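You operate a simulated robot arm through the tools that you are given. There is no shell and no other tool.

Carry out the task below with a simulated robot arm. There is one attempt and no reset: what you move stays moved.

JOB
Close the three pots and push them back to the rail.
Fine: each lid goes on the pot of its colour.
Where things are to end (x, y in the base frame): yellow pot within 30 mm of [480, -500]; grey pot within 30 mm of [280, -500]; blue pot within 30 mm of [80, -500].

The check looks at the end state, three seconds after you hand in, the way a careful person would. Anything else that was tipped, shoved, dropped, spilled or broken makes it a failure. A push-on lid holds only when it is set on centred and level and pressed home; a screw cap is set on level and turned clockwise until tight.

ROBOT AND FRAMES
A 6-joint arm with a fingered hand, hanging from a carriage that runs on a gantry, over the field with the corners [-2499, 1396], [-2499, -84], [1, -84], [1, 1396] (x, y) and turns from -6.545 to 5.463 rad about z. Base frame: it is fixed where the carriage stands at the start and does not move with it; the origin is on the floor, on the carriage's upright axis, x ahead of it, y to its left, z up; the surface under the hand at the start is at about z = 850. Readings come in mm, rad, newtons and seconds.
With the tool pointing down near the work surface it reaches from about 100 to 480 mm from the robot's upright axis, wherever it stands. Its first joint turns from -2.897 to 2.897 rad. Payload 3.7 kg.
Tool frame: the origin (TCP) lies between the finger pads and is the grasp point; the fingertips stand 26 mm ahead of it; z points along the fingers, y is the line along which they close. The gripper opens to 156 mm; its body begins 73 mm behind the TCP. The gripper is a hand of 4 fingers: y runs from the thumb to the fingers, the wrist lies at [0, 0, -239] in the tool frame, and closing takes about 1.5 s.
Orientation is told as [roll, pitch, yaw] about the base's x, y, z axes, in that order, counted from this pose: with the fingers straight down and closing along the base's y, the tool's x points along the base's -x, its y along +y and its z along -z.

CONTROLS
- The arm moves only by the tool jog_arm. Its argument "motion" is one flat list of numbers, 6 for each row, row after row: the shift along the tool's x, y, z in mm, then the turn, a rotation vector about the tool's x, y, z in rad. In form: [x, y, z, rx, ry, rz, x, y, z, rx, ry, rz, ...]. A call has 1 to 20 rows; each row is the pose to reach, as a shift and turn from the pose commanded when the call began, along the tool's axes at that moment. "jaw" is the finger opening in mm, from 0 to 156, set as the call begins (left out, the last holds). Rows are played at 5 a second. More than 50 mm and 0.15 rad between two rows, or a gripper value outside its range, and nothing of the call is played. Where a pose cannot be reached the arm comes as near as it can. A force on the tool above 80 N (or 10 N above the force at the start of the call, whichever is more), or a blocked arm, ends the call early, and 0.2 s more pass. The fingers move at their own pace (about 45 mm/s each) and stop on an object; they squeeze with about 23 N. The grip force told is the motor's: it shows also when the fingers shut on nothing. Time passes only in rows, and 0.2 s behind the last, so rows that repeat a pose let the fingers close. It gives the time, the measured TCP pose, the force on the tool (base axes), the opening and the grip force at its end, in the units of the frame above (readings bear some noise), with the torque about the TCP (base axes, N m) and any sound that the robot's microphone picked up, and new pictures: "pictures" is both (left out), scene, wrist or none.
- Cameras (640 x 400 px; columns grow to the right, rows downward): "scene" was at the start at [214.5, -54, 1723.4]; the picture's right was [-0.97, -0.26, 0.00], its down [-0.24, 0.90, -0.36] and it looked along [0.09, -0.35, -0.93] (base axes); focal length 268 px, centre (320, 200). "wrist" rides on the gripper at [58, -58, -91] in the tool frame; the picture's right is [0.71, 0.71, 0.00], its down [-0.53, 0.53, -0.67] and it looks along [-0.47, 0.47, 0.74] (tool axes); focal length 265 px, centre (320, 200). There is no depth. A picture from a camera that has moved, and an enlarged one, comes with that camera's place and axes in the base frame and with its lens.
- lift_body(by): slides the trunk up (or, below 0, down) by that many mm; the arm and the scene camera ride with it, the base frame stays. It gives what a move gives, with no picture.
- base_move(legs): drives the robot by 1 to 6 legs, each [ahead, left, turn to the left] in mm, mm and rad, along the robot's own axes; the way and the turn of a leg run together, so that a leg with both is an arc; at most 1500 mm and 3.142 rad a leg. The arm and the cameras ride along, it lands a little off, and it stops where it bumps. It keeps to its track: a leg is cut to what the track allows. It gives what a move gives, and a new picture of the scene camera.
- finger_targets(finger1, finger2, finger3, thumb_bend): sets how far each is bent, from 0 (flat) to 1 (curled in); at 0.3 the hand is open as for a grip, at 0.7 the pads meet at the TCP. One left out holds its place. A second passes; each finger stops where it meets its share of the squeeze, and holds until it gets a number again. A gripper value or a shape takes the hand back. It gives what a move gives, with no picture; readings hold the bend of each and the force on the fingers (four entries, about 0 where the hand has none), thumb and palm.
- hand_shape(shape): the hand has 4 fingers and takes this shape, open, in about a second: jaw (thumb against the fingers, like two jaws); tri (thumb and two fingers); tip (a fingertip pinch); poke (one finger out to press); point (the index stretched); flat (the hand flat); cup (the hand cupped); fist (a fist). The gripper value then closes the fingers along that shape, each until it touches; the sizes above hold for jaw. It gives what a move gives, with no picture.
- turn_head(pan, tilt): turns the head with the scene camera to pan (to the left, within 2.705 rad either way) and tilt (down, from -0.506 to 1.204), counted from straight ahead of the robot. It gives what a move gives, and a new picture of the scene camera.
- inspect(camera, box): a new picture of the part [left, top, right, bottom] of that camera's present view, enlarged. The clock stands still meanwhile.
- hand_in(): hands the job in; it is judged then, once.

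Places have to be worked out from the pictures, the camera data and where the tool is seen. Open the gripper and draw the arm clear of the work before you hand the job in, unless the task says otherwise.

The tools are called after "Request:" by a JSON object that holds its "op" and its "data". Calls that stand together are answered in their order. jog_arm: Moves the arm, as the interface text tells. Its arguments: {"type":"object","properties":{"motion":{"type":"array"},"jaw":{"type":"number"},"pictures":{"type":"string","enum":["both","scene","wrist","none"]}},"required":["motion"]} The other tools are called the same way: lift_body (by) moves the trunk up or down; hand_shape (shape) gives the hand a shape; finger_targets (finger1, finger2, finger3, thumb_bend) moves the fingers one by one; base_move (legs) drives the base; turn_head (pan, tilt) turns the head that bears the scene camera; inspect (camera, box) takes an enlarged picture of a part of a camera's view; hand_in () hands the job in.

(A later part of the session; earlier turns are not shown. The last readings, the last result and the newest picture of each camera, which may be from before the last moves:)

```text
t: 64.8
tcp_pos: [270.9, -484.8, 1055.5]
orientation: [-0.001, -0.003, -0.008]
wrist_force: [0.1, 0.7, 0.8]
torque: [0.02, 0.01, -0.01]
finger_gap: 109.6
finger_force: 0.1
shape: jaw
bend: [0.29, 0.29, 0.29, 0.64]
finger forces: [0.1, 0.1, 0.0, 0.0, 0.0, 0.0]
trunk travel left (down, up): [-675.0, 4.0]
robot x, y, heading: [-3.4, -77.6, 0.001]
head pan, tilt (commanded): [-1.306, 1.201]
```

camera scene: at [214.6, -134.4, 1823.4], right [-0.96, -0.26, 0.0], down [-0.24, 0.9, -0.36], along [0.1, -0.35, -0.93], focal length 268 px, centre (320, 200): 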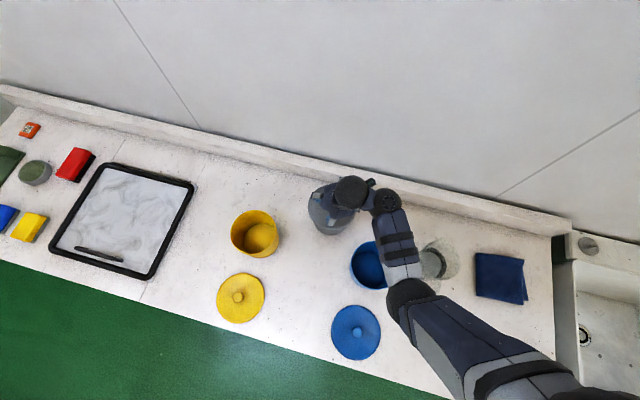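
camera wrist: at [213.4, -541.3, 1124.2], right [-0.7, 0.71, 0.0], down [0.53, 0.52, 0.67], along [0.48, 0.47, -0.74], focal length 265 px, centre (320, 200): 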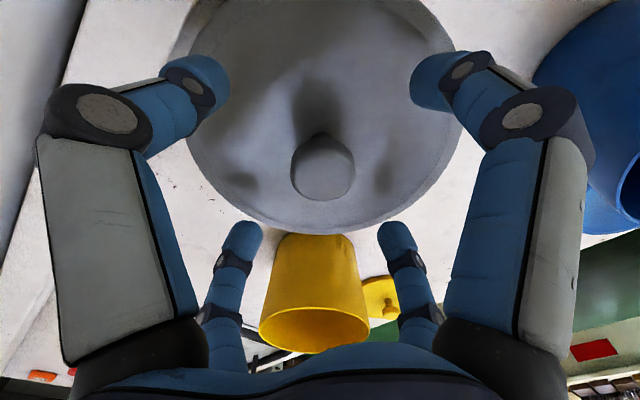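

The fingertips are now above the knob. I'll draw the hand back toward +y and look at all three pots.

Request:
{"op": "jog_arm", "data": {"motion": [0, 30, 0, 0, 0, 0, 0, 70, 0, 0, 0, 0, 0, 110, 0, 0, 0, 0, 0, 150, 0, 0, 0, 0, 0, 190, 0, 0, 0, 0, 0, 230, 0, 0, 0, 0, 0, 270, 0, 0, 0, 0, 0, 270, 0, 0, 0, 0]}}

Request:
{"op": "inspect", "data": {"camera": "scene", "box": [300, 150, 370, 220]}}

Request:
{"op": "inspect", "data": {"camera": "scene", "box": [225, 200, 295, 270]}}

```text
t: 66.6
tcp_pos: [275.7, -212.8, 1056.0]
orientation: [0.001, -0.001, -0.008]
wrist_force: [0.0, 0.0, 0.1]
torque: [0.02, 0.01, 0.01]
finger_gap: 109.5
finger_force: 0.2
shape: jaw
bend: [0.29, 0.29, 0.29, 0.64]
finger forces: [0.0, 0.0, 0.1, 0.0, 0.2, 0.0]
trunk travel left (down, up): [-675.0, 4.0]
robot x, y, heading: [-7.0, -78.4, 0.005]
head pan, tilt (commanded): [-1.306, 1.201]
camera scene: at [214.6, -134.5, 1823.4], right [-0.96, -0.26, 0.0], down [-0.24, 0.9, -0.36], along [0.1, -0.35, -0.93], focal length 268 px, centre (320, 200)
camera wrist: at [217.8, -270.0, 1147.7], right [-0.7, 0.71, 0.0], down [0.53, 0.52, 0.67], along [0.48, 0.47, -0.74], focal length 265 px, centre (320, 200)
```

scene: 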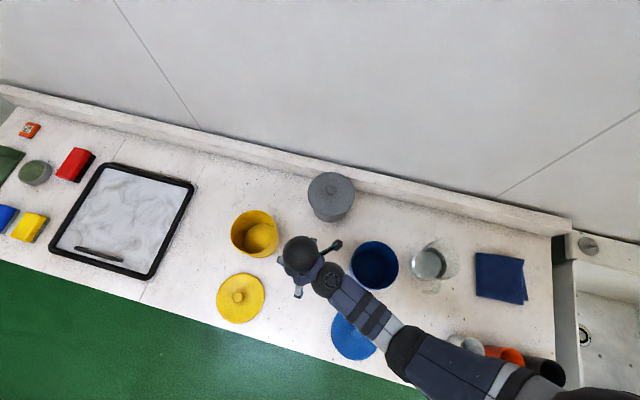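
wrist: 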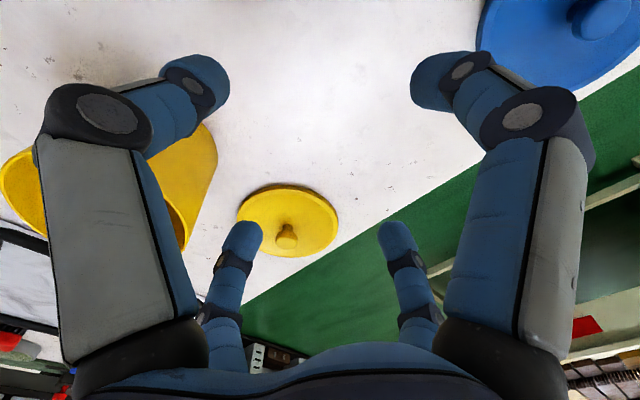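

```text
5.71 times, centred on (335, 185) of scene
camera zoom: at [214.6, -134.5, 1823.4], right [-0.96, -0.26, 0.0], down [-0.24, 0.9, -0.36], along [0.1, -0.35, -0.93], focal length 1531 px, centre (234, 286)
```

zoom: 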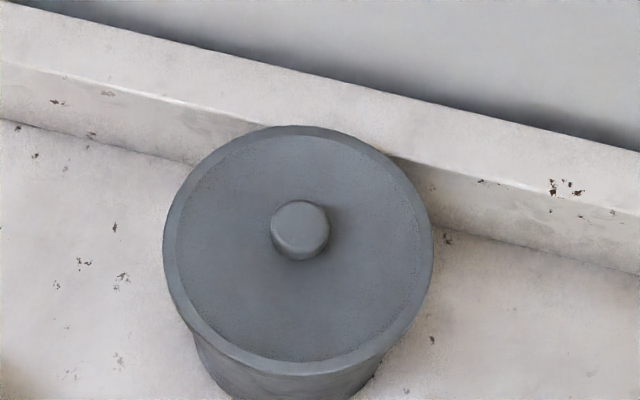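

```text
5.71 times, centred on (260, 235) of scene
camera zoom: at [214.6, -134.5, 1823.4], right [-0.96, -0.26, 0.0], down [-0.24, 0.9, -0.36], along [0.1, -0.35, -0.93], focal length 1531 px, centre (663, 0)
```

zoom: 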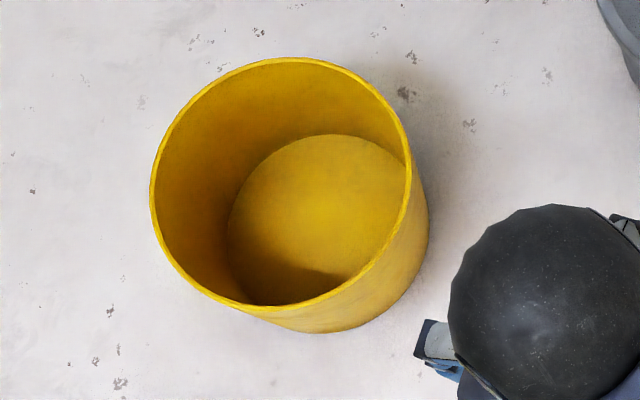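

The grey pot now stands at (271, −486), 17 mm from its target, lid level. The yellow pot (483, −289) is beyond vertical reach, so I'll test in free air whether a 0.25 rad outward lean reaches above it.

Request:
{"op": "jog_arm", "data": {"motion": [-10, -4, -2, 0.02, -0.05, 0, -30, -11, -4, 0.05, -0.11, 0, -60, -22, -6, 0.08, -0.18, 0, -95, -35, -8, 0.099, -0.2295, 0, -130, -48, -9, 0.099, -0.2295, 0, -165, -60, -9, 0.099, -0.2295, 0, -190, -70, -9, 0.099, -0.2295, 0, -207, -76, -9, 0.099, -0.2295, 0, -207, -76, -9, 0.099, -0.2295, 0]}}

```text
t: 68.6
tcp_pos: [480.7, -291.1, 1063.7]
orientation: [-0.1, -0.23, 0.007]
wrist_force: [-0.7, -0.5, 0.8]
torque: [0.0, -0.02, 0.01]
finger_gap: 109.7
finger_force: 0.1
shape: jaw
bend: [0.29, 0.29, 0.29, 0.64]
finger forces: [0.1, 0.1, 0.0, 0.0, 0.0, 0.0]
trunk travel left (down, up): [-675.0, 4.0]
robot x, y, heading: [1.0, -79.1, -0.0]
head pan, tilt (commanded): [-1.306, 1.201]
camera scene: at [214.7, -134.4, 1823.4], right [-0.96, -0.26, 0.0], down [-0.24, 0.9, -0.36], along [0.1, -0.35, -0.93], focal length 268 px, centre (320, 200)
camera wrist: at [403.5, -340.1, 1144.9], right [-0.68, 0.7, -0.23], down [0.37, 0.59, 0.72], along [0.64, 0.4, -0.66], focal length 265 px, centre (320, 200)
```

scene: 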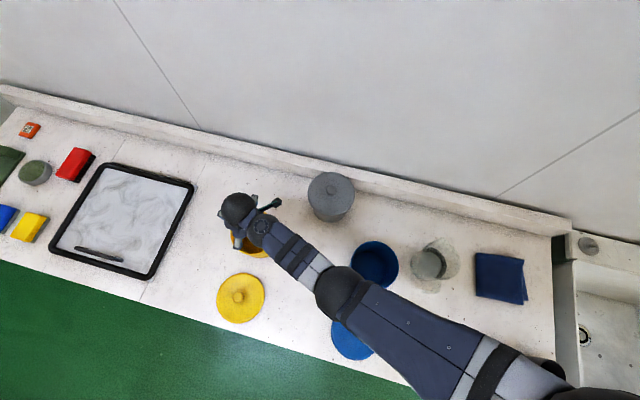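
wrist: 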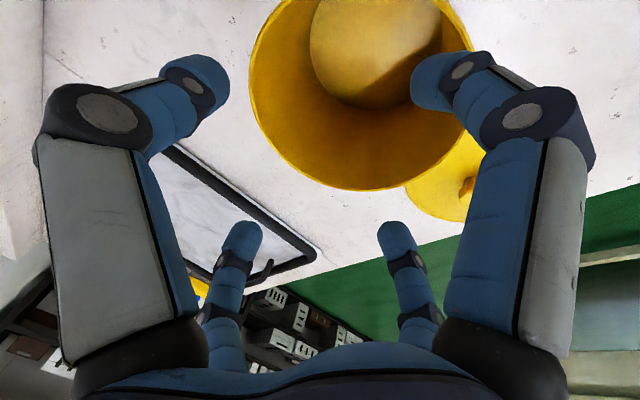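

The lean reaches above the yellow pot with no trouble. I'll keep this same orientation, go over the yellow lid at (480, −83) and hover at z ≈ 960 to line up on its knob.

Request:
{"op": "jog_arm", "data": {"motion": [0.5, 20.7, -2.2, 0, 0, 0, 1.3, 51.8, -5.5, 0, 0, 0, 2.1, 87, -9.2, 0, 0, 0, 3.1, 124, -13.2, 0, 0, 0, 4, 161.7, -17.2, 0, 0, 0, 4.7, 190.7, -20.2, 0, 0, 0, 5.1, 207.3, -22, 0, 0, 0, 11, 209.8, 3, 0, 0, 0, 17, 212.3, 28, 0, 0, 0, 23, 215, 53, 0, 0, 0, 28.8, 217.4, 78.5, 0, 0, 0, 28.8, 217.4, 78.5, 0, 0, 0], "jaw": 70}}

Request:
{"op": "inspect", "data": {"camera": "wrist", "box": [180, 0, 460, 240]}}

```text
t: 71.2
tcp_pos: [474.7, -84.1, 960.0]
orientation: [-0.103, -0.231, 0.004]
wrist_force: [0.0, -0.8, -0.2]
torque: [0.02, 0.0, 0.01]
finger_gap: 70.4
finger_force: 0.0
shape: jaw
bend: [0.39, 0.39, 0.39, 0.7]
finger forces: [0.0, 0.0, 0.1, 0.0, 0.1, 0.0]
trunk travel left (down, up): [-675.0, 4.0]
robot x, y, heading: [2.7, -84.5, -0.003]
head pan, tilt (commanded): [-1.306, 1.201]
camera scene: at [214.6, -134.4, 1823.4], right [-0.96, -0.26, 0.0], down [-0.24, 0.9, -0.36], along [0.1, -0.35, -0.93], focal length 268 px, centre (320, 200)
camera wrist: at [396.1, -132.1, 1041.6], right [-0.67, 0.7, -0.23], down [0.37, 0.59, 0.72], along [0.64, 0.4, -0.66], focal length 265 px, centre (320, 200)
```

scene: 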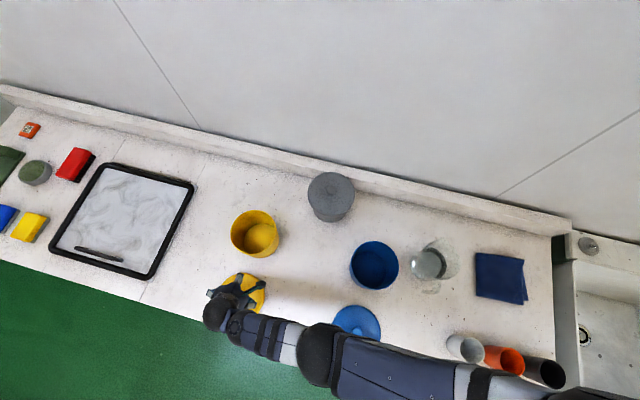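
wrist: 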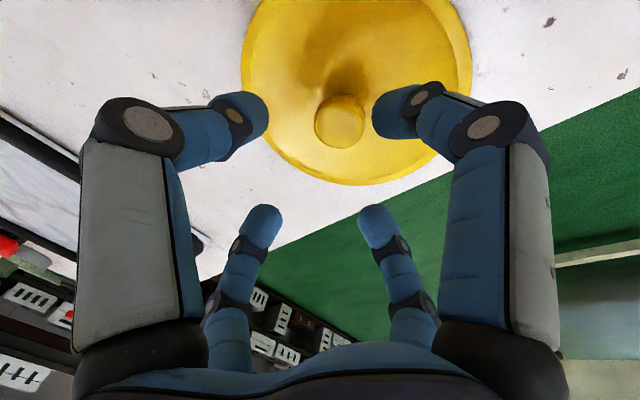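

```text
1.67 times, centred on (320, 120) of wrist
camera zoom: at [396.1, -132.1, 1041.6], right [-0.67, 0.7, -0.23], down [0.37, 0.59, 0.72], along [0.64, 0.4, -0.66], focal length 442 px, centre (320, 333)
```

zoom: 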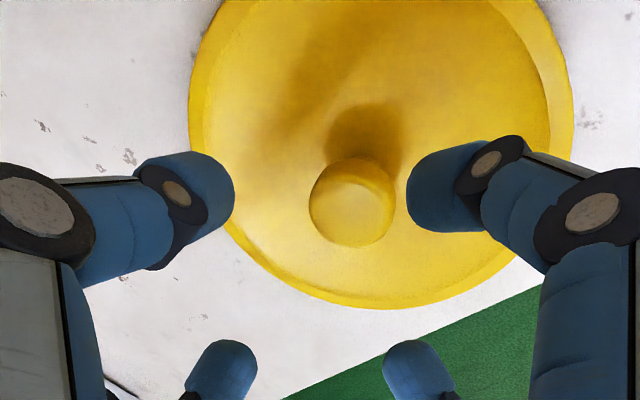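

The knob is where expected (479.5, −83). I'll descend along base z to TCP z ≈ 900 with a 50 mm opening, then check before closing.

Request:
{"op": "jog_arm", "data": {"motion": [4.3, 2.2, 17.6, 0, 0, 0, 8.7, 4.4, 35.3, 0, 0, 0, 12, 6, 48, 0, 0, 0, 14.4, 7.3, 58.2, 0, 0, 0, 14.4, 7.3, 58.2, 0, 0, 0], "jaw": 50, "pictures": "wrist"}}

```text
t: 72.4
tcp_pos: [456.7, -81.5, 921.8]
orientation: [-0.102, -0.23, 0.007]
wrist_force: [0.6, 0.8, -0.5]
torque: [0.0, 0.04, 0.02]
finger_gap: 50.3
finger_force: 0.0
shape: jaw
bend: [0.46, 0.46, 0.46, 0.7]
finger forces: [0.0, 0.1, 0.1, 0.1, 0.1, 0.0]
out of reach, approached as far as the arm can: row 2, 3, 4, 5
trunk travel left (down, up): [-675.0, 4.0]
robot x, y, heading: [0.7, -82.0, 0.0]
head pan, tilt (commanded): [-1.306, 1.201]
camera wrist: at [379.3, -129.8, 1002.8], right [-0.68, 0.7, -0.23], down [0.37, 0.59, 0.72], along [0.64, 0.4, -0.66], focal length 265 px, centre (320, 200)
```

wrist: 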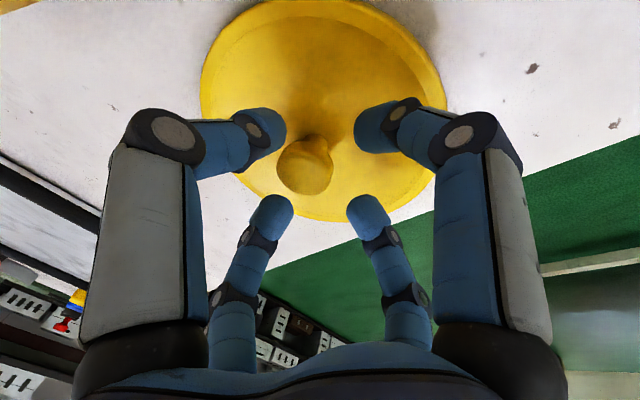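

With the trunk fully up, the low reach is too short (the shoulder is high). A lower trunk will give far more horizontal reach, so I'll go vertical, rise, and then bring the trunk down in two steps.

Request:
{"op": "jog_arm", "data": {"motion": [-9, -2.6, -25, 0, 0, 0, -18, -5.3, -51, -0.02, 0.05, 0, -27, -8, -76, -0.05, 0.11, 0, -36, -10.6, -102, -0.08, 0.18, -0.003, -45.5, -13.2, -127.3, -0.1015, 0.23, -0.005, -45.5, -13.2, -127.3, -0.1015, 0.23, -0.005, -45.5, -13.2, -127.3, -0.1015, 0.23, -0.005], "pictures": "none"}}

```text
t: 74.0
tcp_pos: [468.3, -81.4, 1054.3]
orientation: [0.002, 0.005, -0.002]
wrist_force: [0.1, -0.3, -0.4]
torque: [-0.02, 0.01, -0.03]
finger_gap: 50.4
finger_force: 0.2
shape: jaw
bend: [0.46, 0.46, 0.46, 0.7]
finger forces: [0.1, 0.0, 0.0, 0.0, 0.0, 0.0]
out of reach, approached as far as the arm can: row 1, 2, 3, 4, 5
trunk travel left (down, up): [-675.0, 4.0]
robot x, y, heading: [2.2, -79.3, -0.002]
head pan, tilt (commanded): [-1.306, 1.201]
```

Vertical at (468, −81, 1054). Lowering the trunk by 75 mm now.

Request:
{"op": "lift_body", "data": {"by": -75}}

Request:
{"op": "jog_arm", "data": {"motion": [0, 0, -15, 0, 0, 0, 0, 0, -35, 0, 0, 0, 0, 0, -55, 0, 0, 0, 0, 0, -70, 0, 0, 0, 0, 0, -70, 0, 0, 0], "pictures": "none"}}

```text
t: 75.2
tcp_pos: [470.9, -81.7, 980.7]
orientation: [0.002, -0.001, -0.002]
wrist_force: [-0.3, 1.0, -0.1]
torque: [-0.01, 0.0, 0.02]
finger_gap: 50.2
finger_force: 0.0
shape: jaw
bend: [0.46, 0.46, 0.46, 0.7]
finger forces: [0.1, 0.1, 0.0, 0.0, 0.0, 0.0]
trunk travel left (down, up): [-600.0, 79.0]
robot x, y, heading: [-1.6, -81.2, 0.003]
head pan, tilt (commanded): [-1.306, 1.201]
```

```text
t: 76.4
tcp_pos: [471.6, -81.2, 1049.6]
orientation: [0.003, 0.0, 0.0]
wrist_force: [0.5, 0.4, 0.0]
torque: [0.0, 0.06, 0.01]
finger_gap: 50.3
finger_force: 0.1
shape: jaw
bend: [0.46, 0.46, 0.46, 0.7]
finger forces: [0.0, 0.0, 0.2, 0.0, 0.0, 0.0]
trunk travel left (down, up): [-600.0, 79.0]
robot x, y, heading: [0.7, -77.9, 0.004]
head pan, tilt (commanded): [-1.306, 1.201]
```

All reachable so far. Lowering the trunk another 75 mm (to 50 below its starting height), then looking.

Request:
{"op": "lift_body", "data": {"by": -75}}

Request:
{"op": "jog_arm", "data": {"motion": [-3, -1, -10, 0, 0, 0, -6, -2, -20, 0, 0, 0, -6, -2, -20, 0, 0, 0], "jaw": 80}}

Request:
{"op": "inspect", "data": {"camera": "wrist", "box": [180, 0, 460, 240]}}

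```text
t: 77.5
tcp_pos: [471.9, -82.0, 973.5]
orientation: [0.002, -0.002, -0.001]
wrist_force: [-0.5, 0.4, -0.6]
torque: [-0.03, -0.01, -0.02]
finger_gap: 50.2
finger_force: 0.0
shape: jaw
bend: [0.46, 0.46, 0.46, 0.7]
finger forces: [0.0, 0.0, 0.0, 0.0, 0.0, 0.0]
trunk travel left (down, up): [-525.0, 154.0]
robot x, y, heading: [1.7, -77.2, 0.001]
head pan, tilt (commanded): [-1.306, 1.201]
```

```text
t: 78.3
tcp_pos: [478.5, -83.7, 995.8]
orientation: [0.002, 0.001, -0.001]
wrist_force: [-0.8, -0.3, -0.6]
torque: [0.03, -0.04, 0.0]
finger_gap: 79.4
finger_force: 0.1
shape: jaw
bend: [0.36, 0.36, 0.36, 0.7]
finger forces: [0.0, 0.0, 0.0, 0.0, 0.0, 0.0]
trunk travel left (down, up): [-525.0, 154.0]
robot x, y, heading: [-0.2, -83.6, -0.004]
head pan, tilt (commanded): [-1.306, 1.201]
camera scene: at [214.7, -134.4, 1673.4], right [-0.96, -0.26, 0.0], down [-0.24, 0.9, -0.36], along [0.1, -0.35, -0.93], focal length 268 px, centre (320, 200)
camera wrist: at [421.3, -141.7, 1086.4], right [-0.71, 0.71, 0.0], down [0.53, 0.52, 0.67], along [0.47, 0.47, -0.74], focal length 265 px, centre (320, 200)
```

scene: 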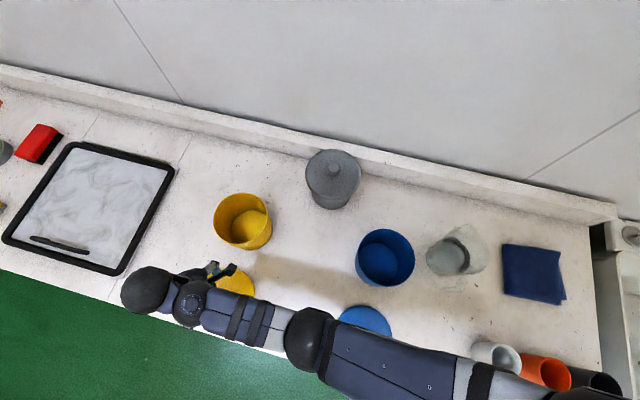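
wrist: 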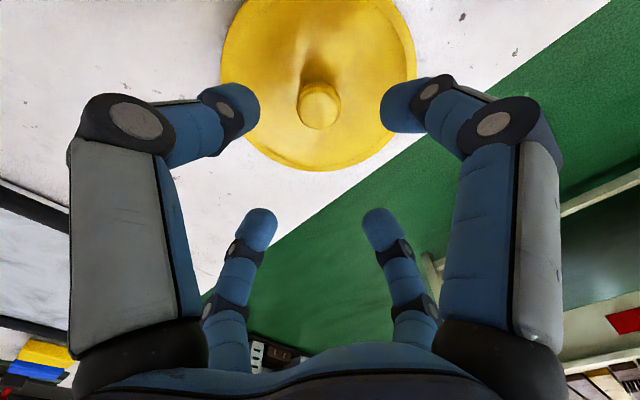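

```text
1.67 times, centred on (320, 120) of wrist
camera zoom: at [421.3, -141.7, 1086.4], right [-0.71, 0.71, 0.0], down [0.53, 0.52, 0.67], along [0.47, 0.47, -0.74], focal length 442 px, centre (320, 333)
```

zoom: 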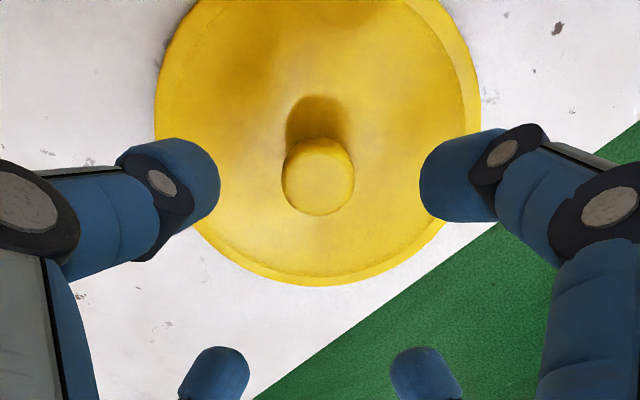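

The knob is centred between the open fingers. Descending to z 905, then narrowing the fingers and going to grip height as with the grey lid.

Request:
{"op": "jog_arm", "data": {"motion": [-0.5, -0.5, 25, 0, 0, 0, -0.5, -0.5, 50, 0, 0, 0, -0.5, -0.5, 72, 0, 0, 0, -0.5, -0.5, 90, 0, 0, 0, -0.5, -0.5, 90, 0, 0, 0], "jaw": 70, "pictures": "wrist"}}

Request:
{"op": "jog_arm", "data": {"motion": [0, 0, 0, 0, 0, 0, 0, 0, 4, 0, 0, 0, 0, 0, 8, 0, 0, 0, 0, 0, 10, 0, 0, 0, 0, 0, 10, 0, 0, 0], "jaw": 48, "pictures": "wrist"}}

```text
t: 79.5
tcp_pos: [477.6, -84.4, 905.8]
orientation: [0.002, -0.001, -0.001]
wrist_force: [0.1, 0.5, -0.1]
torque: [-0.03, -0.01, 0.0]
finger_gap: 70.6
finger_force: 0.0
shape: jaw
bend: [0.39, 0.39, 0.39, 0.7]
finger forces: [0.0, 0.1, 0.0, 0.0, 0.0, 0.0]
trunk travel left (down, up): [-525.0, 154.0]
robot x, y, heading: [0.0, -80.8, 0.002]
head pan, tilt (commanded): [-1.306, 1.201]
camera wrist: at [421.5, -141.2, 996.8], right [-0.71, 0.71, 0.0], down [0.53, 0.52, 0.67], along [0.47, 0.47, -0.74], focal length 265 px, centre (320, 200)
```

wrist: 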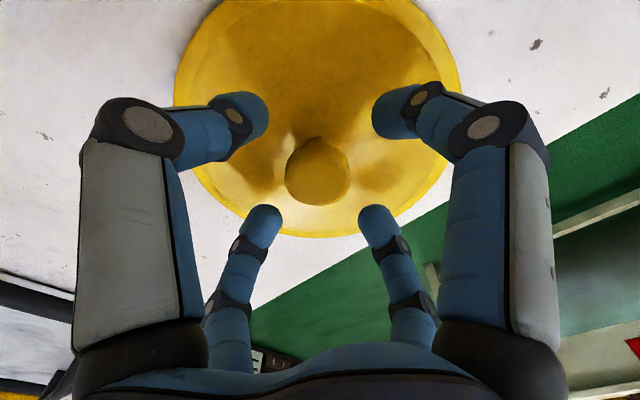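

```text
t: 80.7
tcp_pos: [478.3, -84.4, 895.2]
orientation: [0.002, -0.002, -0.001]
wrist_force: [1.1, -0.5, 0.1]
torque: [-0.02, 0.01, 0.01]
finger_gap: 48.8
finger_force: 0.1
shape: jaw
bend: [0.47, 0.47, 0.47, 0.7]
finger forces: [0.0, 0.1, 0.0, 0.1, 0.1, 0.0]
trunk travel left (down, up): [-525.0, 154.0]
robot x, y, heading: [2.0, -77.5, 0.002]
head pan, tilt (commanded): [-1.306, 1.201]
camera wrist: at [421.3, -142.1, 986.8], right [-0.71, 0.71, 0.0], down [0.53, 0.52, 0.67], along [0.47, 0.47, -0.74], focal length 265 px, centre (320, 200)
```

wrist: 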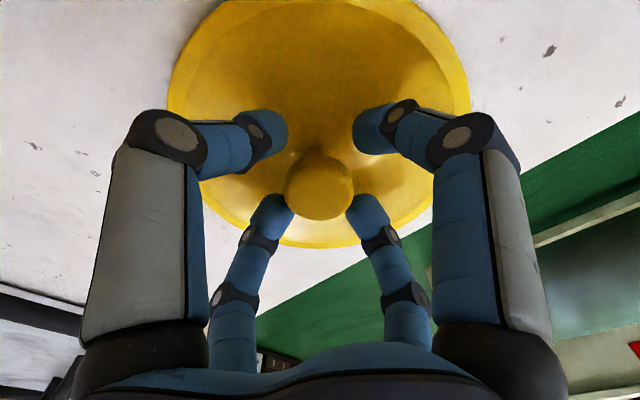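

No contact forces and the knob is between the fingertips. Closing on the yellow knob.

Request:
{"op": "jog_arm", "data": {"motion": [0, 0, 0, 0, 0, 0, 0, 0, 0, 0, 0, 0, 0, 0, 0, 0, 0, 0, 0, 0, 0, 0, 0, 0, 0, 0, 0, 0, 0, 0, 0, 0, 0, 0, 0, 0], "jaw": 8, "pictures": "wrist"}}

```text
t: 82.1
tcp_pos: [479.2, -85.4, 896.0]
orientation: [0.001, -0.001, -0.003]
wrist_force: [0.0, 0.6, 0.2]
torque: [-0.03, 0.01, 0.02]
finger_gap: 20.8
finger_force: 23.3
shape: jaw
bend: [0.77, 0.77, 0.77, 0.64]
finger forces: [17.1, 18.8, 18.2, 0.1, 21.8, 0.1]
trunk travel left (down, up): [-525.0, 154.0]
robot x, y, heading: [-1.7, -80.3, 0.005]
head pan, tilt (commanded): [-1.306, 1.201]
camera wrist: at [421.2, -142.1, 986.8], right [-0.71, 0.71, 0.0], down [0.53, 0.52, 0.67], along [0.47, 0.47, -0.74], focal length 265 px, centre (320, 200)
```

wrist: 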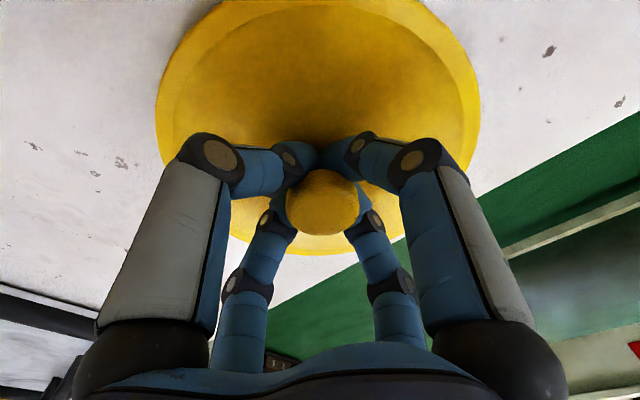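

Same firm grip as with the grey lid. Lifting straight up to z ≈ 1035.

Request:
{"op": "jog_arm", "data": {"motion": [0, 0, -3, 0, 0, 0, 0, 0, -12, 0, 0, 0, 0, 0, -30, 0, 0, 0, 0, 0, -52, 0, 0, 0, 0, 0, -75, 0, 0, 0, 0, 0, -98, 0, 0, 0, 0, 0, -120, 0, 0, 0, 0, 0, -140, 0, 0, 0, 0, 0, -140, 0, 0, 0], "jaw": 8, "pictures": "wrist"}}

```text
t: 84.1
tcp_pos: [476.7, -84.1, 1035.9]
orientation: [0.003, -0.004, 0.0]
wrist_force: [-0.2, -0.7, -0.8]
torque: [0.0, 0.02, -0.05]
finger_gap: 20.4
finger_force: 23.2
shape: jaw
bend: [0.77, 0.77, 0.77, 0.64]
finger forces: [17.5, 19.1, 18.9, 0.0, 22.1, 0.1]
trunk travel left (down, up): [-525.0, 154.0]
robot x, y, heading: [-1.1, -82.7, 0.002]
head pan, tilt (commanded): [-1.306, 1.201]
camera wrist: at [419.9, -141.3, 1126.6], right [-0.71, 0.71, 0.0], down [0.53, 0.52, 0.67], along [0.47, 0.47, -0.74], focal length 265 px, centre (320, 200)
```

wrist: 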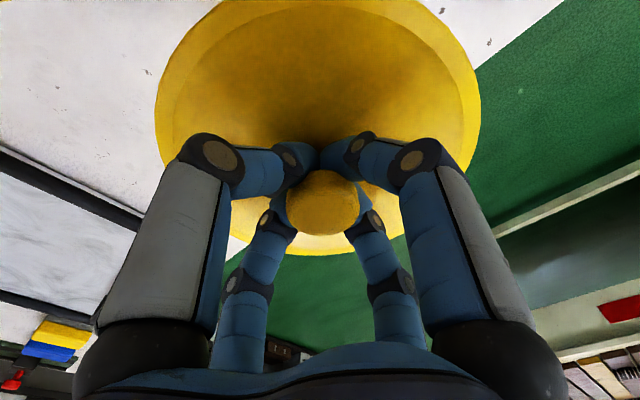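

The lid is level in the hand. I'll carry it across to the yellow pot, aiming the TCP at (481.7, −290.5).

Request:
{"op": "jog_arm", "data": {"motion": [-0.3, -12, -2, 0, 0, 0, -0.8, -35, -4, 0, 0, 0, -1.3, -65, -4, 0, 0, 0, -1.8, -95, -4, 0, 0, 0, -2.4, -125, -4, 0, 0, 0, -2.9, -155, -4, 0, 0, 0, -3.3, -183, -4, 0, 0, 0, -3.6, -200, -4, 0, 0, 0, -3.6, -206, -4, 0, 0, 0, -3.6, -206, -4, 0, 0, 0]}}

Request:
{"op": "inspect", "data": {"camera": "scene", "box": [205, 180, 285, 260]}}

```text
t: 86.3
tcp_pos: [481.9, -290.1, 1037.6]
orientation: [0.002, -0.001, -0.001]
wrist_force: [-0.6, -0.3, -0.6]
torque: [0.0, 0.02, 0.03]
finger_gap: 20.5
finger_force: 22.4
shape: jaw
bend: [0.77, 0.77, 0.77, 0.64]
finger forces: [17.5, 19.2, 19.2, 0.0, 22.6, 0.0]
trunk travel left (down, up): [-525.0, 154.0]
robot x, y, heading: [4.1, -77.3, -0.003]
head pan, tilt (commanded): [-1.306, 1.201]
camera scene: at [214.6, -134.4, 1673.4], right [-0.96, -0.26, 0.0], down [-0.24, 0.9, -0.36], along [0.1, -0.35, -0.93], focal length 268 px, centre (320, 200)
camera wrist: at [424.9, -348.2, 1128.8], right [-0.71, 0.71, 0.0], down [0.53, 0.52, 0.67], along [0.47, 0.47, -0.74], focal length 265 px, centre (320, 200)
```

scene: 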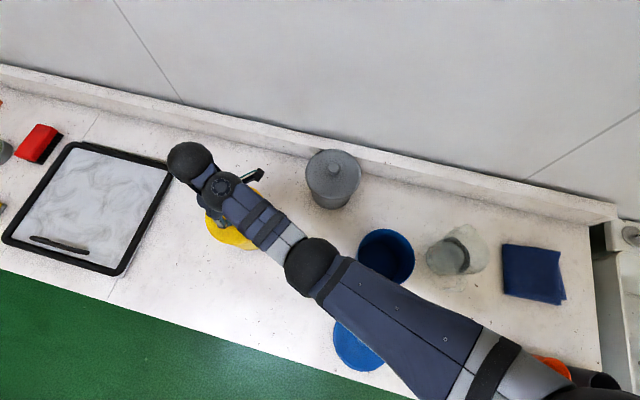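
wrist: 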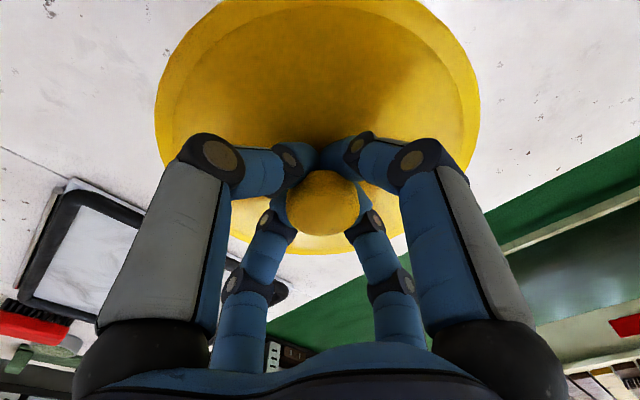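

```text
5.00 times, centred on (245, 220) of scene
camera zoom: at [214.6, -134.4, 1673.4], right [-0.96, -0.26, 0.0], down [-0.24, 0.9, -0.36], along [0.1, -0.35, -0.93], focal length 1340 px, centre (695, 100)
```

zoom: 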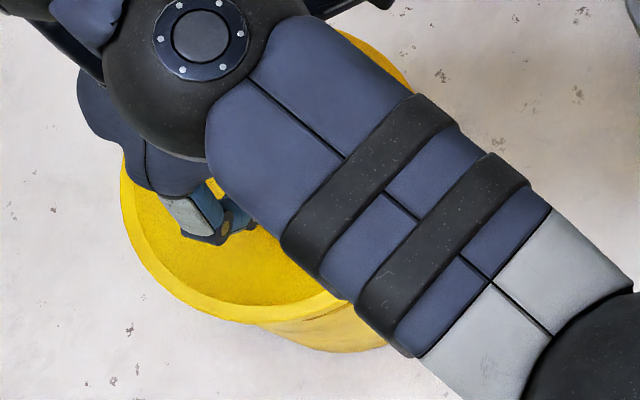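

From the scene view the lid is close to concentric; I'll zoom further on its left and front edges to check before lowering.

Request:
{"op": "inspect", "data": {"camera": "scene", "box": [203, 212, 233, 242]}}

Request:
{"op": "inspect", "data": {"camera": "scene", "box": [220, 225, 260, 255]}}

```text
13.33 times, centred on (218, 227) of scene
camera zoom: at [214.6, -134.4, 1673.4], right [-0.96, -0.26, 0.0], down [-0.24, 0.9, -0.36], along [0.1, -0.35, -0.93], focal length 3572 px, centre (1680, -160)
```

zoom: 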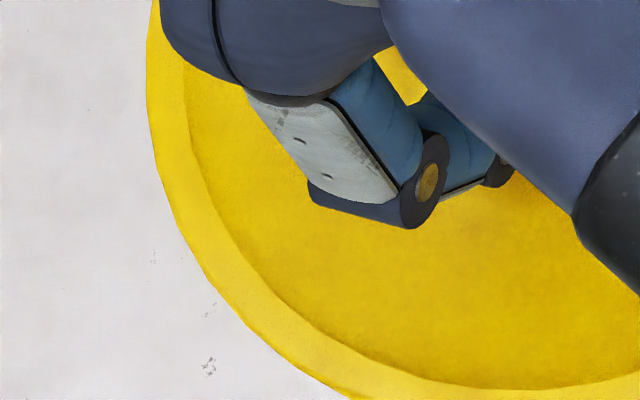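

```text
13.33 times, centred on (240, 240) of scene
camera zoom: at [214.6, -134.4, 1673.4], right [-0.96, -0.26, 0.0], down [-0.24, 0.9, -0.36], along [0.1, -0.35, -0.93], focal length 3572 px, centre (1387, -333)
```

zoom: 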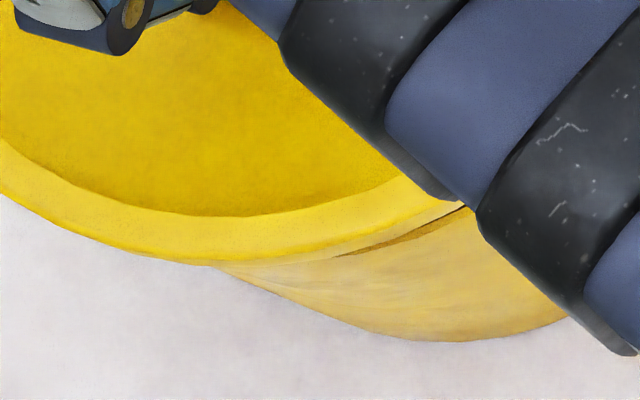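

I can see a sliver of the pot's rim beyond the lid's near edge; zooming on it to judge the centring.

Request:
{"op": "inspect", "data": {"camera": "scene", "box": [228, 236, 254, 252]}}

```text
16.00 times, centred on (241, 244) of scene
camera zoom: at [214.6, -134.4, 1673.4], right [-0.96, -0.26, 0.0], down [-0.24, 0.9, -0.36], along [0.1, -0.35, -0.93], focal length 4287 px, centre (1584, -504)
```

zoom: 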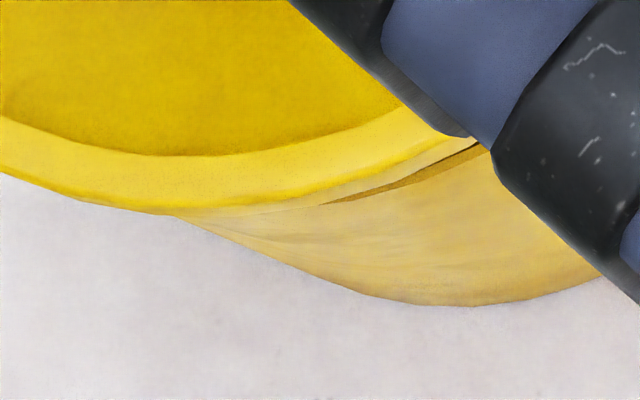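

The view suggests the lid is within about 2 mm of centre. I'll lower gently to contact and use the force and torque as the judge, as on the grey pot.

Request:
{"op": "jog_arm", "data": {"motion": [0, 0, 4, 0, 0, 0, 0, 0, 8, 0, 0, 0, 0, 0, 12, 0, 0, 0, 0, 0, 15, 0, 0, 0, 0, 0, 18, 0, 0, 0, 0, 0, 18, 0, 0, 0], "pictures": "none"}}

Request:
{"op": "inspect", "data": {"camera": "scene", "box": [220, 225, 260, 255]}}

```text
t: 87.7
tcp_pos: [481.5, -289.4, 1020.2]
orientation: [0.001, -0.002, -0.001]
wrist_force: [-0.2, -0.8, -0.8]
torque: [0.04, -0.02, 0.01]
finger_gap: 20.6
finger_force: 23.1
shape: jaw
bend: [0.77, 0.77, 0.77, 0.64]
finger forces: [17.6, 19.4, 19.2, 0.0, 22.7, 0.0]
trunk travel left (down, up): [-525.0, 154.0]
robot x, y, heading: [0.9, -79.8, 0.001]
head pan, tilt (commanded): [-1.306, 1.201]
```

```text
13.33 times, centred on (240, 240) of scene
camera zoom: at [214.6, -134.4, 1673.4], right [-0.96, -0.26, 0.0], down [-0.24, 0.9, -0.36], along [0.1, -0.35, -0.93], focal length 3572 px, centre (1387, -333)
```

zoom: 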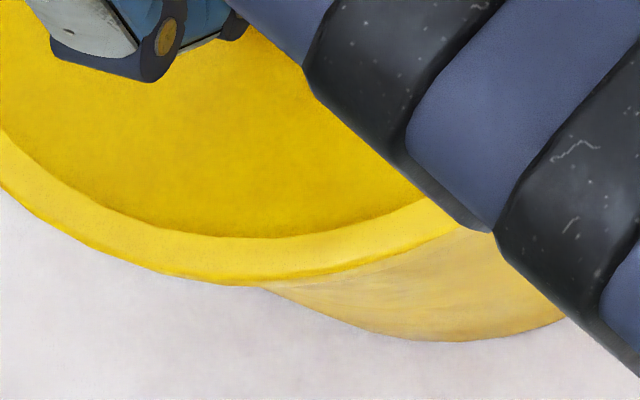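

No contact yet at z 1020. Lowering in 1.5 mm rows toward the expected contact at about 1013.

Request:
{"op": "jog_arm", "data": {"motion": [0, 0, 1.5, 0, 0, 0, 0, 0, 3, 0, 0, 0, 0, 0, 4.5, 0, 0, 0, 0, 0, 5.5, 0, 0, 0, 0, 0, 6.5, 0, 0, 0, 0, 0, 6.5, 0, 0, 0], "pictures": "none"}}

```text
t: 89.1
tcp_pos: [481.9, -289.6, 1014.7]
orientation: [0.0, -0.001, -0.002]
wrist_force: [0.0, -0.2, -0.7]
torque: [0.02, 0.02, 0.0]
finger_gap: 20.4
finger_force: 22.7
shape: jaw
bend: [0.77, 0.77, 0.77, 0.64]
finger forces: [17.6, 19.1, 19.4, 0.1, 22.9, 0.1]
trunk travel left (down, up): [-525.0, 154.0]
robot x, y, heading: [-4.2, -79.3, 0.004]
head pan, tilt (commanded): [-1.306, 1.201]
```

Still free at 1014.7. Continuing down in 1 mm rows.

Request:
{"op": "jog_arm", "data": {"motion": [0, 0, 1, 0, 0, 0, 0, 0, 2, 0, 0, 0, 0, 0, 2, 0, 0, 0], "pictures": "none"}}

```text
t: 89.9
tcp_pos: [481.4, -290.3, 1012.5]
orientation: [0.003, -0.001, -0.003]
wrist_force: [-0.5, 0.4, 3.9]
torque: [0.23, -0.01, -0.04]
finger_gap: 20.4
finger_force: 23.2
shape: jaw
bend: [0.77, 0.77, 0.77, 0.63]
finger forces: [18.1, 19.1, 19.7, 0.0, 25.1, 0.0]
trunk travel left (down, up): [-525.0, 154.0]
robot x, y, heading: [0.0, -84.6, 0.002]
head pan, tilt (commanded): [-1.306, 1.201]
```

Light contact (4 N) at the +y edge, centred in x – the same pattern as the grey one had just before it snapped on. Pressing a little further.

Request:
{"op": "jog_arm", "data": {"motion": [0, 0, 1, 0, 0, 0, 0, 0, 2, 0, 0, 0, 0, 0, 2, 0, 0, 0], "pictures": "none"}}

```text
t: 90.7
tcp_pos: [483.0, -290.5, 1010.7]
orientation: [0.002, -0.003, -0.002]
wrist_force: [-0.5, -0.4, 4.9]
torque: [0.38, -0.01, 0.0]
finger_gap: 20.2
finger_force: 22.9
shape: jaw
bend: [0.77, 0.77, 0.77, 0.63]
finger forces: [18.8, 21.8, 19.4, 0.0, 27.3, 0.1]
trunk travel left (down, up): [-525.0, 154.0]
robot x, y, heading: [-2.5, -80.4, -0.002]
head pan, tilt (commanded): [-1.306, 1.201]
```

Request:
{"op": "jog_arm", "data": {"motion": [0, 0, 1, 0, 0, 0, 0, 0, 2, 0, 0, 0, 0, 0, 2, 0, 0, 0], "pictures": "none"}}

```text
t: 91.5
tcp_pos: [482.9, -292.0, 1008.6]
orientation: [0.0, -0.001, -0.003]
wrist_force: [-7.3, -2.1, 22.0]
torque: [0.36, 0.08, 0.02]
finger_gap: 20.4
finger_force: 23.5
shape: jaw
bend: [0.77, 0.77, 0.77, 0.62]
finger forces: [22.1, 28.1, 20.4, 0.1, 37.6, 0.0]
trunk travel left (down, up): [-525.0, 154.0]
robot x, y, heading: [5.2, -79.5, 0.002]
head pan, tilt (commanded): [-1.306, 1.201]
heard: snap
```

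Snap heard on the yellow lid. Pressing harder to seat it fully.

Request:
{"op": "jog_arm", "data": {"motion": [0, 0, 1, 0, 0, 0, 0, 0, 2, 0, 0, 0, 0, 0, 3, 0, 0, 0, 0, 0, 3, 0, 0, 0], "pictures": "none"}}

```text
t: 92.5
tcp_pos: [484.2, -293.0, 1008.1]
orientation: [-0.003, -0.004, -0.003]
wrist_force: [-18.6, 1.4, 57.3]
torque: [0.4, 0.32, -0.13]
finger_gap: 22.6
finger_force: 23.3
shape: jaw
bend: [0.77, 0.78, 0.78, 0.62]
finger forces: [32.7, 38.7, 26.8, 0.1, 44.1, 0.1]
trunk travel left (down, up): [-525.0, 154.0]
robot x, y, heading: [0.2, -80.5, -0.0]
head pan, tilt (commanded): [-1.306, 1.201]
```

The yellow lid is seated (57 N, nearly centred). I'll relax the pressure, open while rising slightly, then go up clear of the knob.

Request:
{"op": "jog_arm", "data": {"motion": [0, 0, -2, 0, 0, 0, 0, 0, -4, 0, 0, 0, 0, 0, -4, 0, 0, 0], "pictures": "none"}}

Request:
{"op": "jog_arm", "data": {"motion": [0, 0, 0, 0, 0, 0, 0, 0, -2, 0, 0, 0, 0, 0, -5, 0, 0, 0, 0, 0, -8, 0, 0, 0, 0, 0, -10, 0, 0, 0, 0, 0, -10, 0, 0, 0], "jaw": 80, "pictures": "none"}}

Request:
{"op": "jog_arm", "data": {"motion": [0, 0, -8, 0, 0, 0, 0, 0, -18, 0, 0, 0, 0, 0, -28, 0, 0, 0, 0, 0, -36, 0, 0, 0, 0, 0, -36, 0, 0, 0]}}

```text
t: 93.3
tcp_pos: [483.7, -291.8, 1008.7]
orientation: [-0.001, -0.003, -0.003]
wrist_force: [-0.3, -5.1, 20.3]
torque: [0.2, -0.1, 0.05]
finger_gap: 21.8
finger_force: 23.1
shape: jaw
bend: [0.77, 0.78, 0.78, 0.62]
finger forces: [23.1, 26.5, 22.5, 0.1, 41.0, 0.1]
trunk travel left (down, up): [-525.0, 154.0]
robot x, y, heading: [2.8, -86.2, -0.004]
head pan, tilt (commanded): [-1.306, 1.201]
```

```text
t: 94.7
tcp_pos: [481.4, -289.1, 1018.6]
orientation: [0.001, -0.001, -0.001]
wrist_force: [0.5, -0.3, -0.6]
torque: [-0.02, 0.0, 0.01]
finger_gap: 79.5
finger_force: 0.0
shape: jaw
bend: [0.36, 0.36, 0.36, 0.7]
finger forces: [0.1, 0.1, 0.0, 0.0, 0.0, 0.0]
trunk travel left (down, up): [-525.0, 154.0]
robot x, y, heading: [-1.4, -82.3, -0.005]
head pan, tilt (commanded): [-1.306, 1.201]
```

```text
t: 95.9
tcp_pos: [481.0, -291.0, 1054.5]
orientation: [0.001, 0.0, -0.001]
wrist_force: [-0.6, 0.5, 0.3]
torque: [0.01, 0.02, 0.01]
finger_gap: 79.4
finger_force: 0.0
shape: jaw
bend: [0.36, 0.36, 0.36, 0.7]
finger forces: [0.0, 0.0, 0.0, 0.1, 0.1, 0.1]
trunk travel left (down, up): [-525.0, 154.0]
robot x, y, heading: [1.0, -82.0, -0.001]
head pan, tilt (commanded): [-1.306, 1.201]
camera scene: at [214.7, -134.4, 1673.4], right [-0.96, -0.26, 0.0], down [-0.24, 0.9, -0.36], along [0.1, -0.35, -0.93], focal length 268 px, centre (320, 200)
camera wrist: at [423.2, -347.7, 1146.6], right [-0.71, 0.71, 0.0], down [0.53, 0.52, 0.67], along [0.47, 0.47, -0.74], focal length 265 px, centre (320, 200)
```

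scene: 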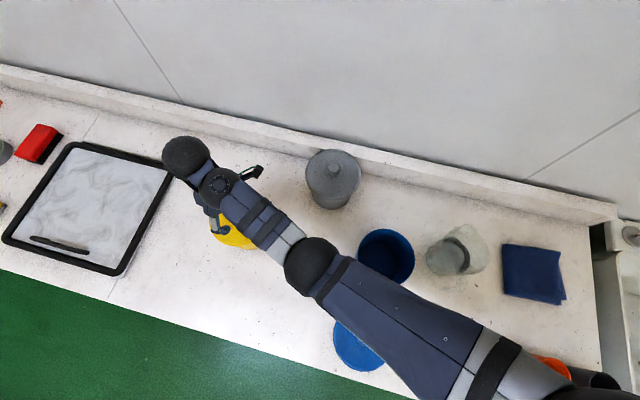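
wrist: 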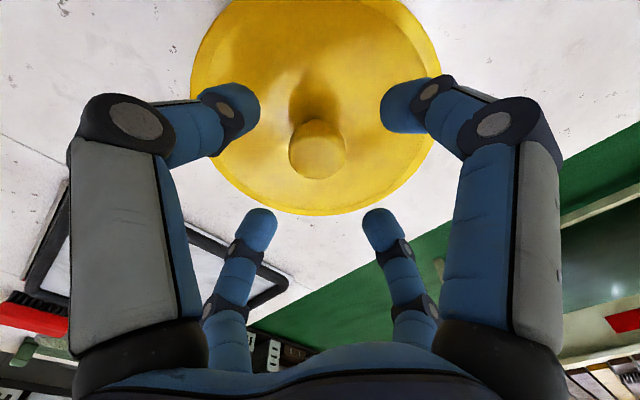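

The yellow lid is on. Before dragging, I'll test in free air (z ≈ 1062) whether a 0.35 rad outward lean lets the hand reach the yellow target area near (468, −484).

Request:
{"op": "jog_arm", "data": {"motion": [0, 0, -5, 0.05, -0.07, 0, 0, -5, -8, 0.1, -0.14, 0, 1, -20, -8, 0.15, -0.215, 0, 3, -50, -8, 0.2, -0.287, 0, 5, -85, -8, 0.2, -0.287, 0, 7, -120, -8, 0.2, -0.287, 0, 9, -155, -8, 0.2, -0.287, 0, 11, -180, -8, 0.2, -0.287, 0, 13, -193, -8, 0.2, -0.287, 0, 13, -193, -8, 0.2, -0.287, 0]}}

Request:
{"op": "inspect", "data": {"camera": "scene", "box": [190, 160, 300, 260]}}

```text
t: 98.1
tcp_pos: [467.0, -483.1, 1060.8]
orientation: [-0.204, -0.286, 0.026]
wrist_force: [0.1, -0.1, -0.1]
torque: [0.0, 0.0, -0.01]
finger_gap: 79.8
finger_force: 0.1
shape: jaw
bend: [0.36, 0.36, 0.36, 0.7]
finger forces: [0.0, 0.0, 0.0, 0.1, 0.0, 0.0]
out of reach, approached as far as the arm can: row 8
trunk travel left (down, up): [-525.0, 154.0]
robot x, y, heading: [1.3, -81.1, -0.0]
head pan, tilt (commanded): [-1.306, 1.201]
camera scene: at [214.6, -134.5, 1673.4], right [-0.96, -0.26, 0.0], down [-0.24, 0.9, -0.36], along [0.1, -0.35, -0.93], focal length 268 px, centre (320, 200)
camera wrist: at [384.8, -523.3, 1143.0], right [-0.66, 0.68, -0.34], down [0.33, 0.66, 0.67], along [0.68, 0.33, -0.66], focal length 265 px, centre (320, 200)
```

scene: 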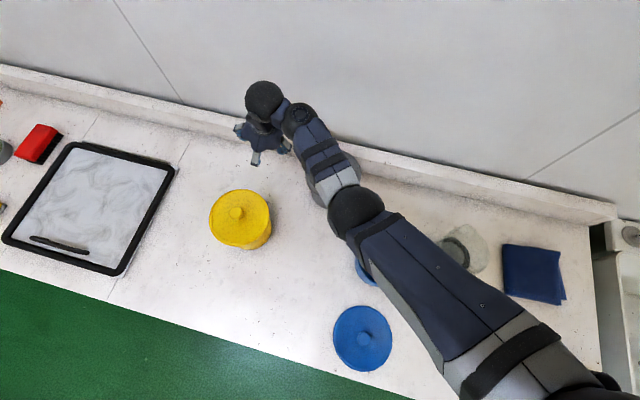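
wrist: 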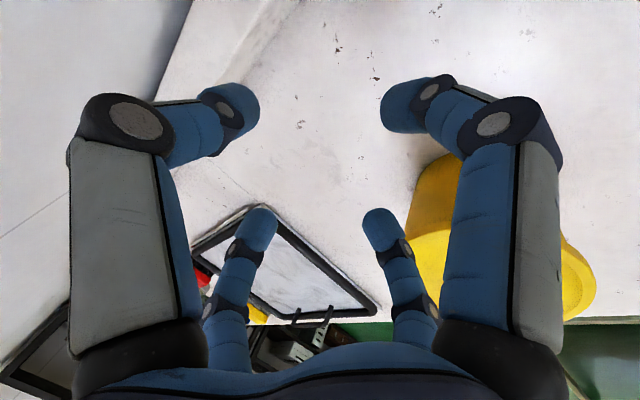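

```text
4.00 times, centred on (245, 210) of scene
camera zoom: at [214.6, -134.5, 1673.4], right [-0.96, -0.26, 0.0], down [-0.24, 0.9, -0.36], along [0.1, -0.35, -0.93], focal length 1072 px, centre (620, 160)
```

zoom: 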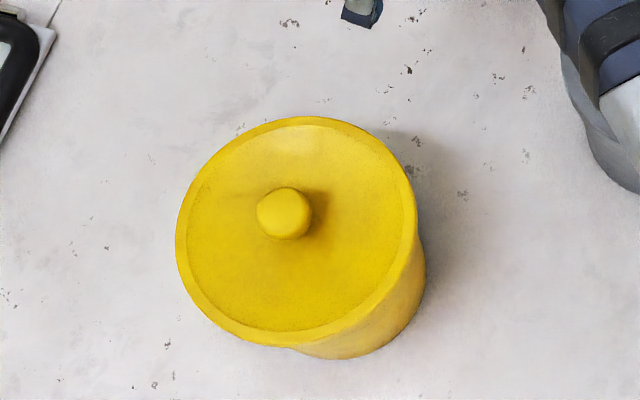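

The hand reaches (467, −483) with the lean. Below it is free table, so I'll lower the trunk 50 mm here for extra margin, then raise the hand back up.

Request:
{"op": "lift_body", "data": {"by": -50}}

Request:
{"op": "jog_arm", "data": {"motion": [-4, -2.8, -13.5, 0, 0, 0, -8, -5.5, -27, 0, 0, 0, -12, -8.2, -40, 0, 0, 0, -14.7, -10.1, -48.9, 0, 0, 0, -14.7, -10.1, -48.9, 0, 0, 0], "pictures": "none"}}

```text
t: 99.0
tcp_pos: [467.5, -482.7, 1012.4]
orientation: [-0.205, -0.286, 0.028]
wrist_force: [0.1, -0.7, 0.1]
torque: [0.0, 0.02, 0.0]
finger_gap: 79.9
finger_force: 0.1
shape: jaw
bend: [0.36, 0.36, 0.36, 0.7]
finger forces: [0.0, 0.0, 0.1, 0.0, 0.1, 0.0]
trunk travel left (down, up): [-475.0, 204.0]
robot x, y, heading: [-0.4, -81.5, 0.004]
head pan, tilt (commanded): [-1.306, 1.201]
```

```text
t: 100.2
tcp_pos: [468.9, -484.2, 1063.5]
orientation: [-0.204, -0.285, 0.027]
wrist_force: [0.3, 0.6, 0.2]
torque: [0.02, -0.02, 0.0]
finger_gap: 79.4
finger_force: 0.0
shape: jaw
bend: [0.36, 0.36, 0.36, 0.7]
finger forces: [0.0, 0.0, 0.1, 0.0, 0.0, 0.0]
trunk travel left (down, up): [-475.0, 204.0]
robot x, y, heading: [-1.6, -81.4, -0.0]
head pan, tilt (commanded): [-1.306, 1.201]
```

Good. Now back over the yellow knob at the same lean and height.

Request:
{"op": "jog_arm", "data": {"motion": [-1.3, 19.3, -3.6, 0, 0, 0, -3.2, 48.3, -9, 0, 0, 0, -5.4, 81, -15.2, 0, 0, 0, -7.6, 114, -21.3, 0, 0, 0, -9.8, 146, -27.4, 0, 0, 0, -11.6, 174, -32.5, 0, 0, 0, -12.9, 193.1, -36.1, 0, 0, 0, -12.9, 193.1, -36.1, 0, 0, 0], "jaw": 64}}

Request:
{"op": "inspect", "data": {"camera": "wrist", "box": [180, 0, 460, 240]}}

```text
t: 102.0
tcp_pos: [524.5, -310.7, 1033.9]
orientation: [-0.204, -0.285, 0.027]
wrist_force: [-0.4, 0.2, -0.2]
torque: [-0.03, -0.05, 0.02]
finger_gap: 64.2
finger_force: 0.1
shape: jaw
bend: [0.41, 0.41, 0.41, 0.7]
finger forces: [0.1, 0.1, 0.1, 0.0, 0.0, 0.1]
out of reach, approached as far as the arm can: row 2, 3, 4, 5, 6, 7, 8
trunk travel left (down, up): [-475.0, 204.0]
robot x, y, heading: [-1.2, -83.1, 0.005]
head pan, tilt (commanded): [-1.306, 1.201]
camera scene: at [214.6, -134.5, 1623.4], right [-0.96, -0.26, 0.0], down [-0.24, 0.9, -0.36], along [0.1, -0.35, -0.93], focal length 268 px, centre (320, 200)
camera wrist: at [441.2, -350.3, 1115.1], right [-0.66, 0.67, -0.34], down [0.33, 0.66, 0.67], along [0.68, 0.33, -0.66], focal length 265 px, centre (320, 200)
```

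scene: 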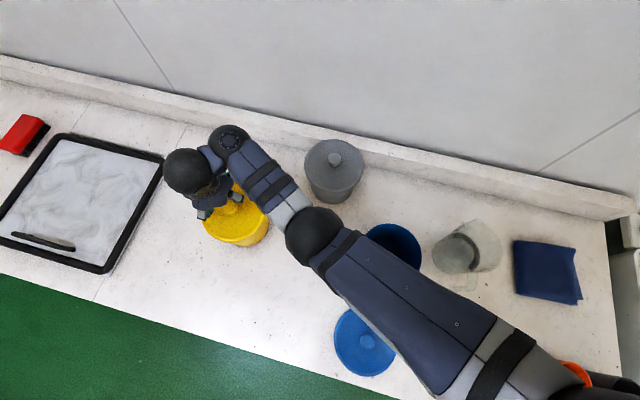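
wrist: 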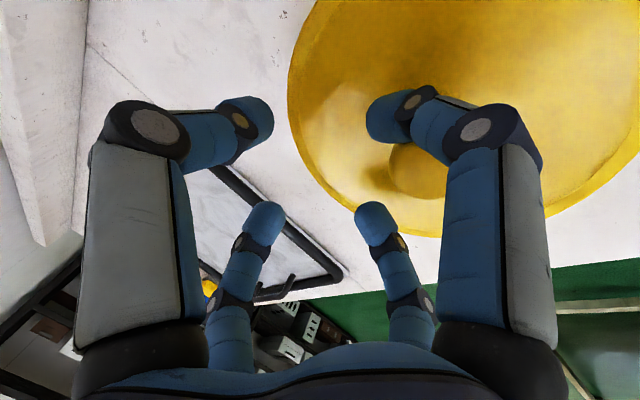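

```text
1.67 times, centred on (320, 120) of wrist
camera zoom: at [441.2, -350.3, 1115.1], right [-0.66, 0.67, -0.34], down [0.33, 0.66, 0.67], along [0.68, 0.33, -0.66], focal length 442 px, centre (320, 333)
```

zoom: 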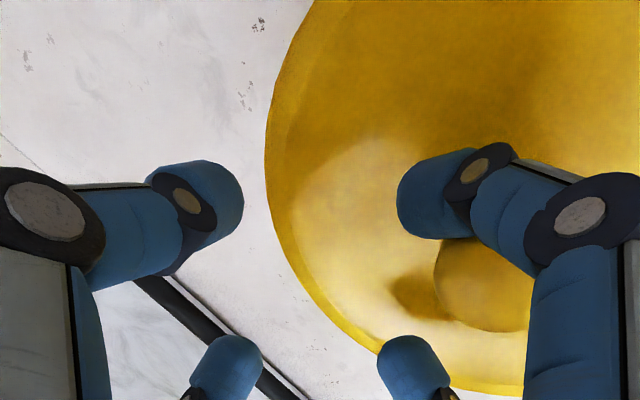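

The lower trunk put the inner side out of reach and the hand stalled beside the knob without touching. I'll raise the trunk 50 mm again, which lifts the hand straight up.

Request:
{"op": "lift_body", "data": {"by": 50}}

```text
t: 102.9
tcp_pos: [523.8, -310.4, 1083.9]
orientation: [-0.205, -0.286, 0.029]
wrist_force: [0.7, 0.7, 0.4]
torque: [0.0, 0.0, -0.01]
finger_gap: 64.4
finger_force: 0.0
shape: jaw
bend: [0.41, 0.41, 0.41, 0.7]
finger forces: [0.0, 0.0, 0.0, 0.0, 0.0, 0.0]
trunk travel left (down, up): [-525.0, 154.0]
robot x, y, heading: [-2.6, -78.9, 0.003]
head pan, tilt (commanded): [-1.306, 1.201]
```

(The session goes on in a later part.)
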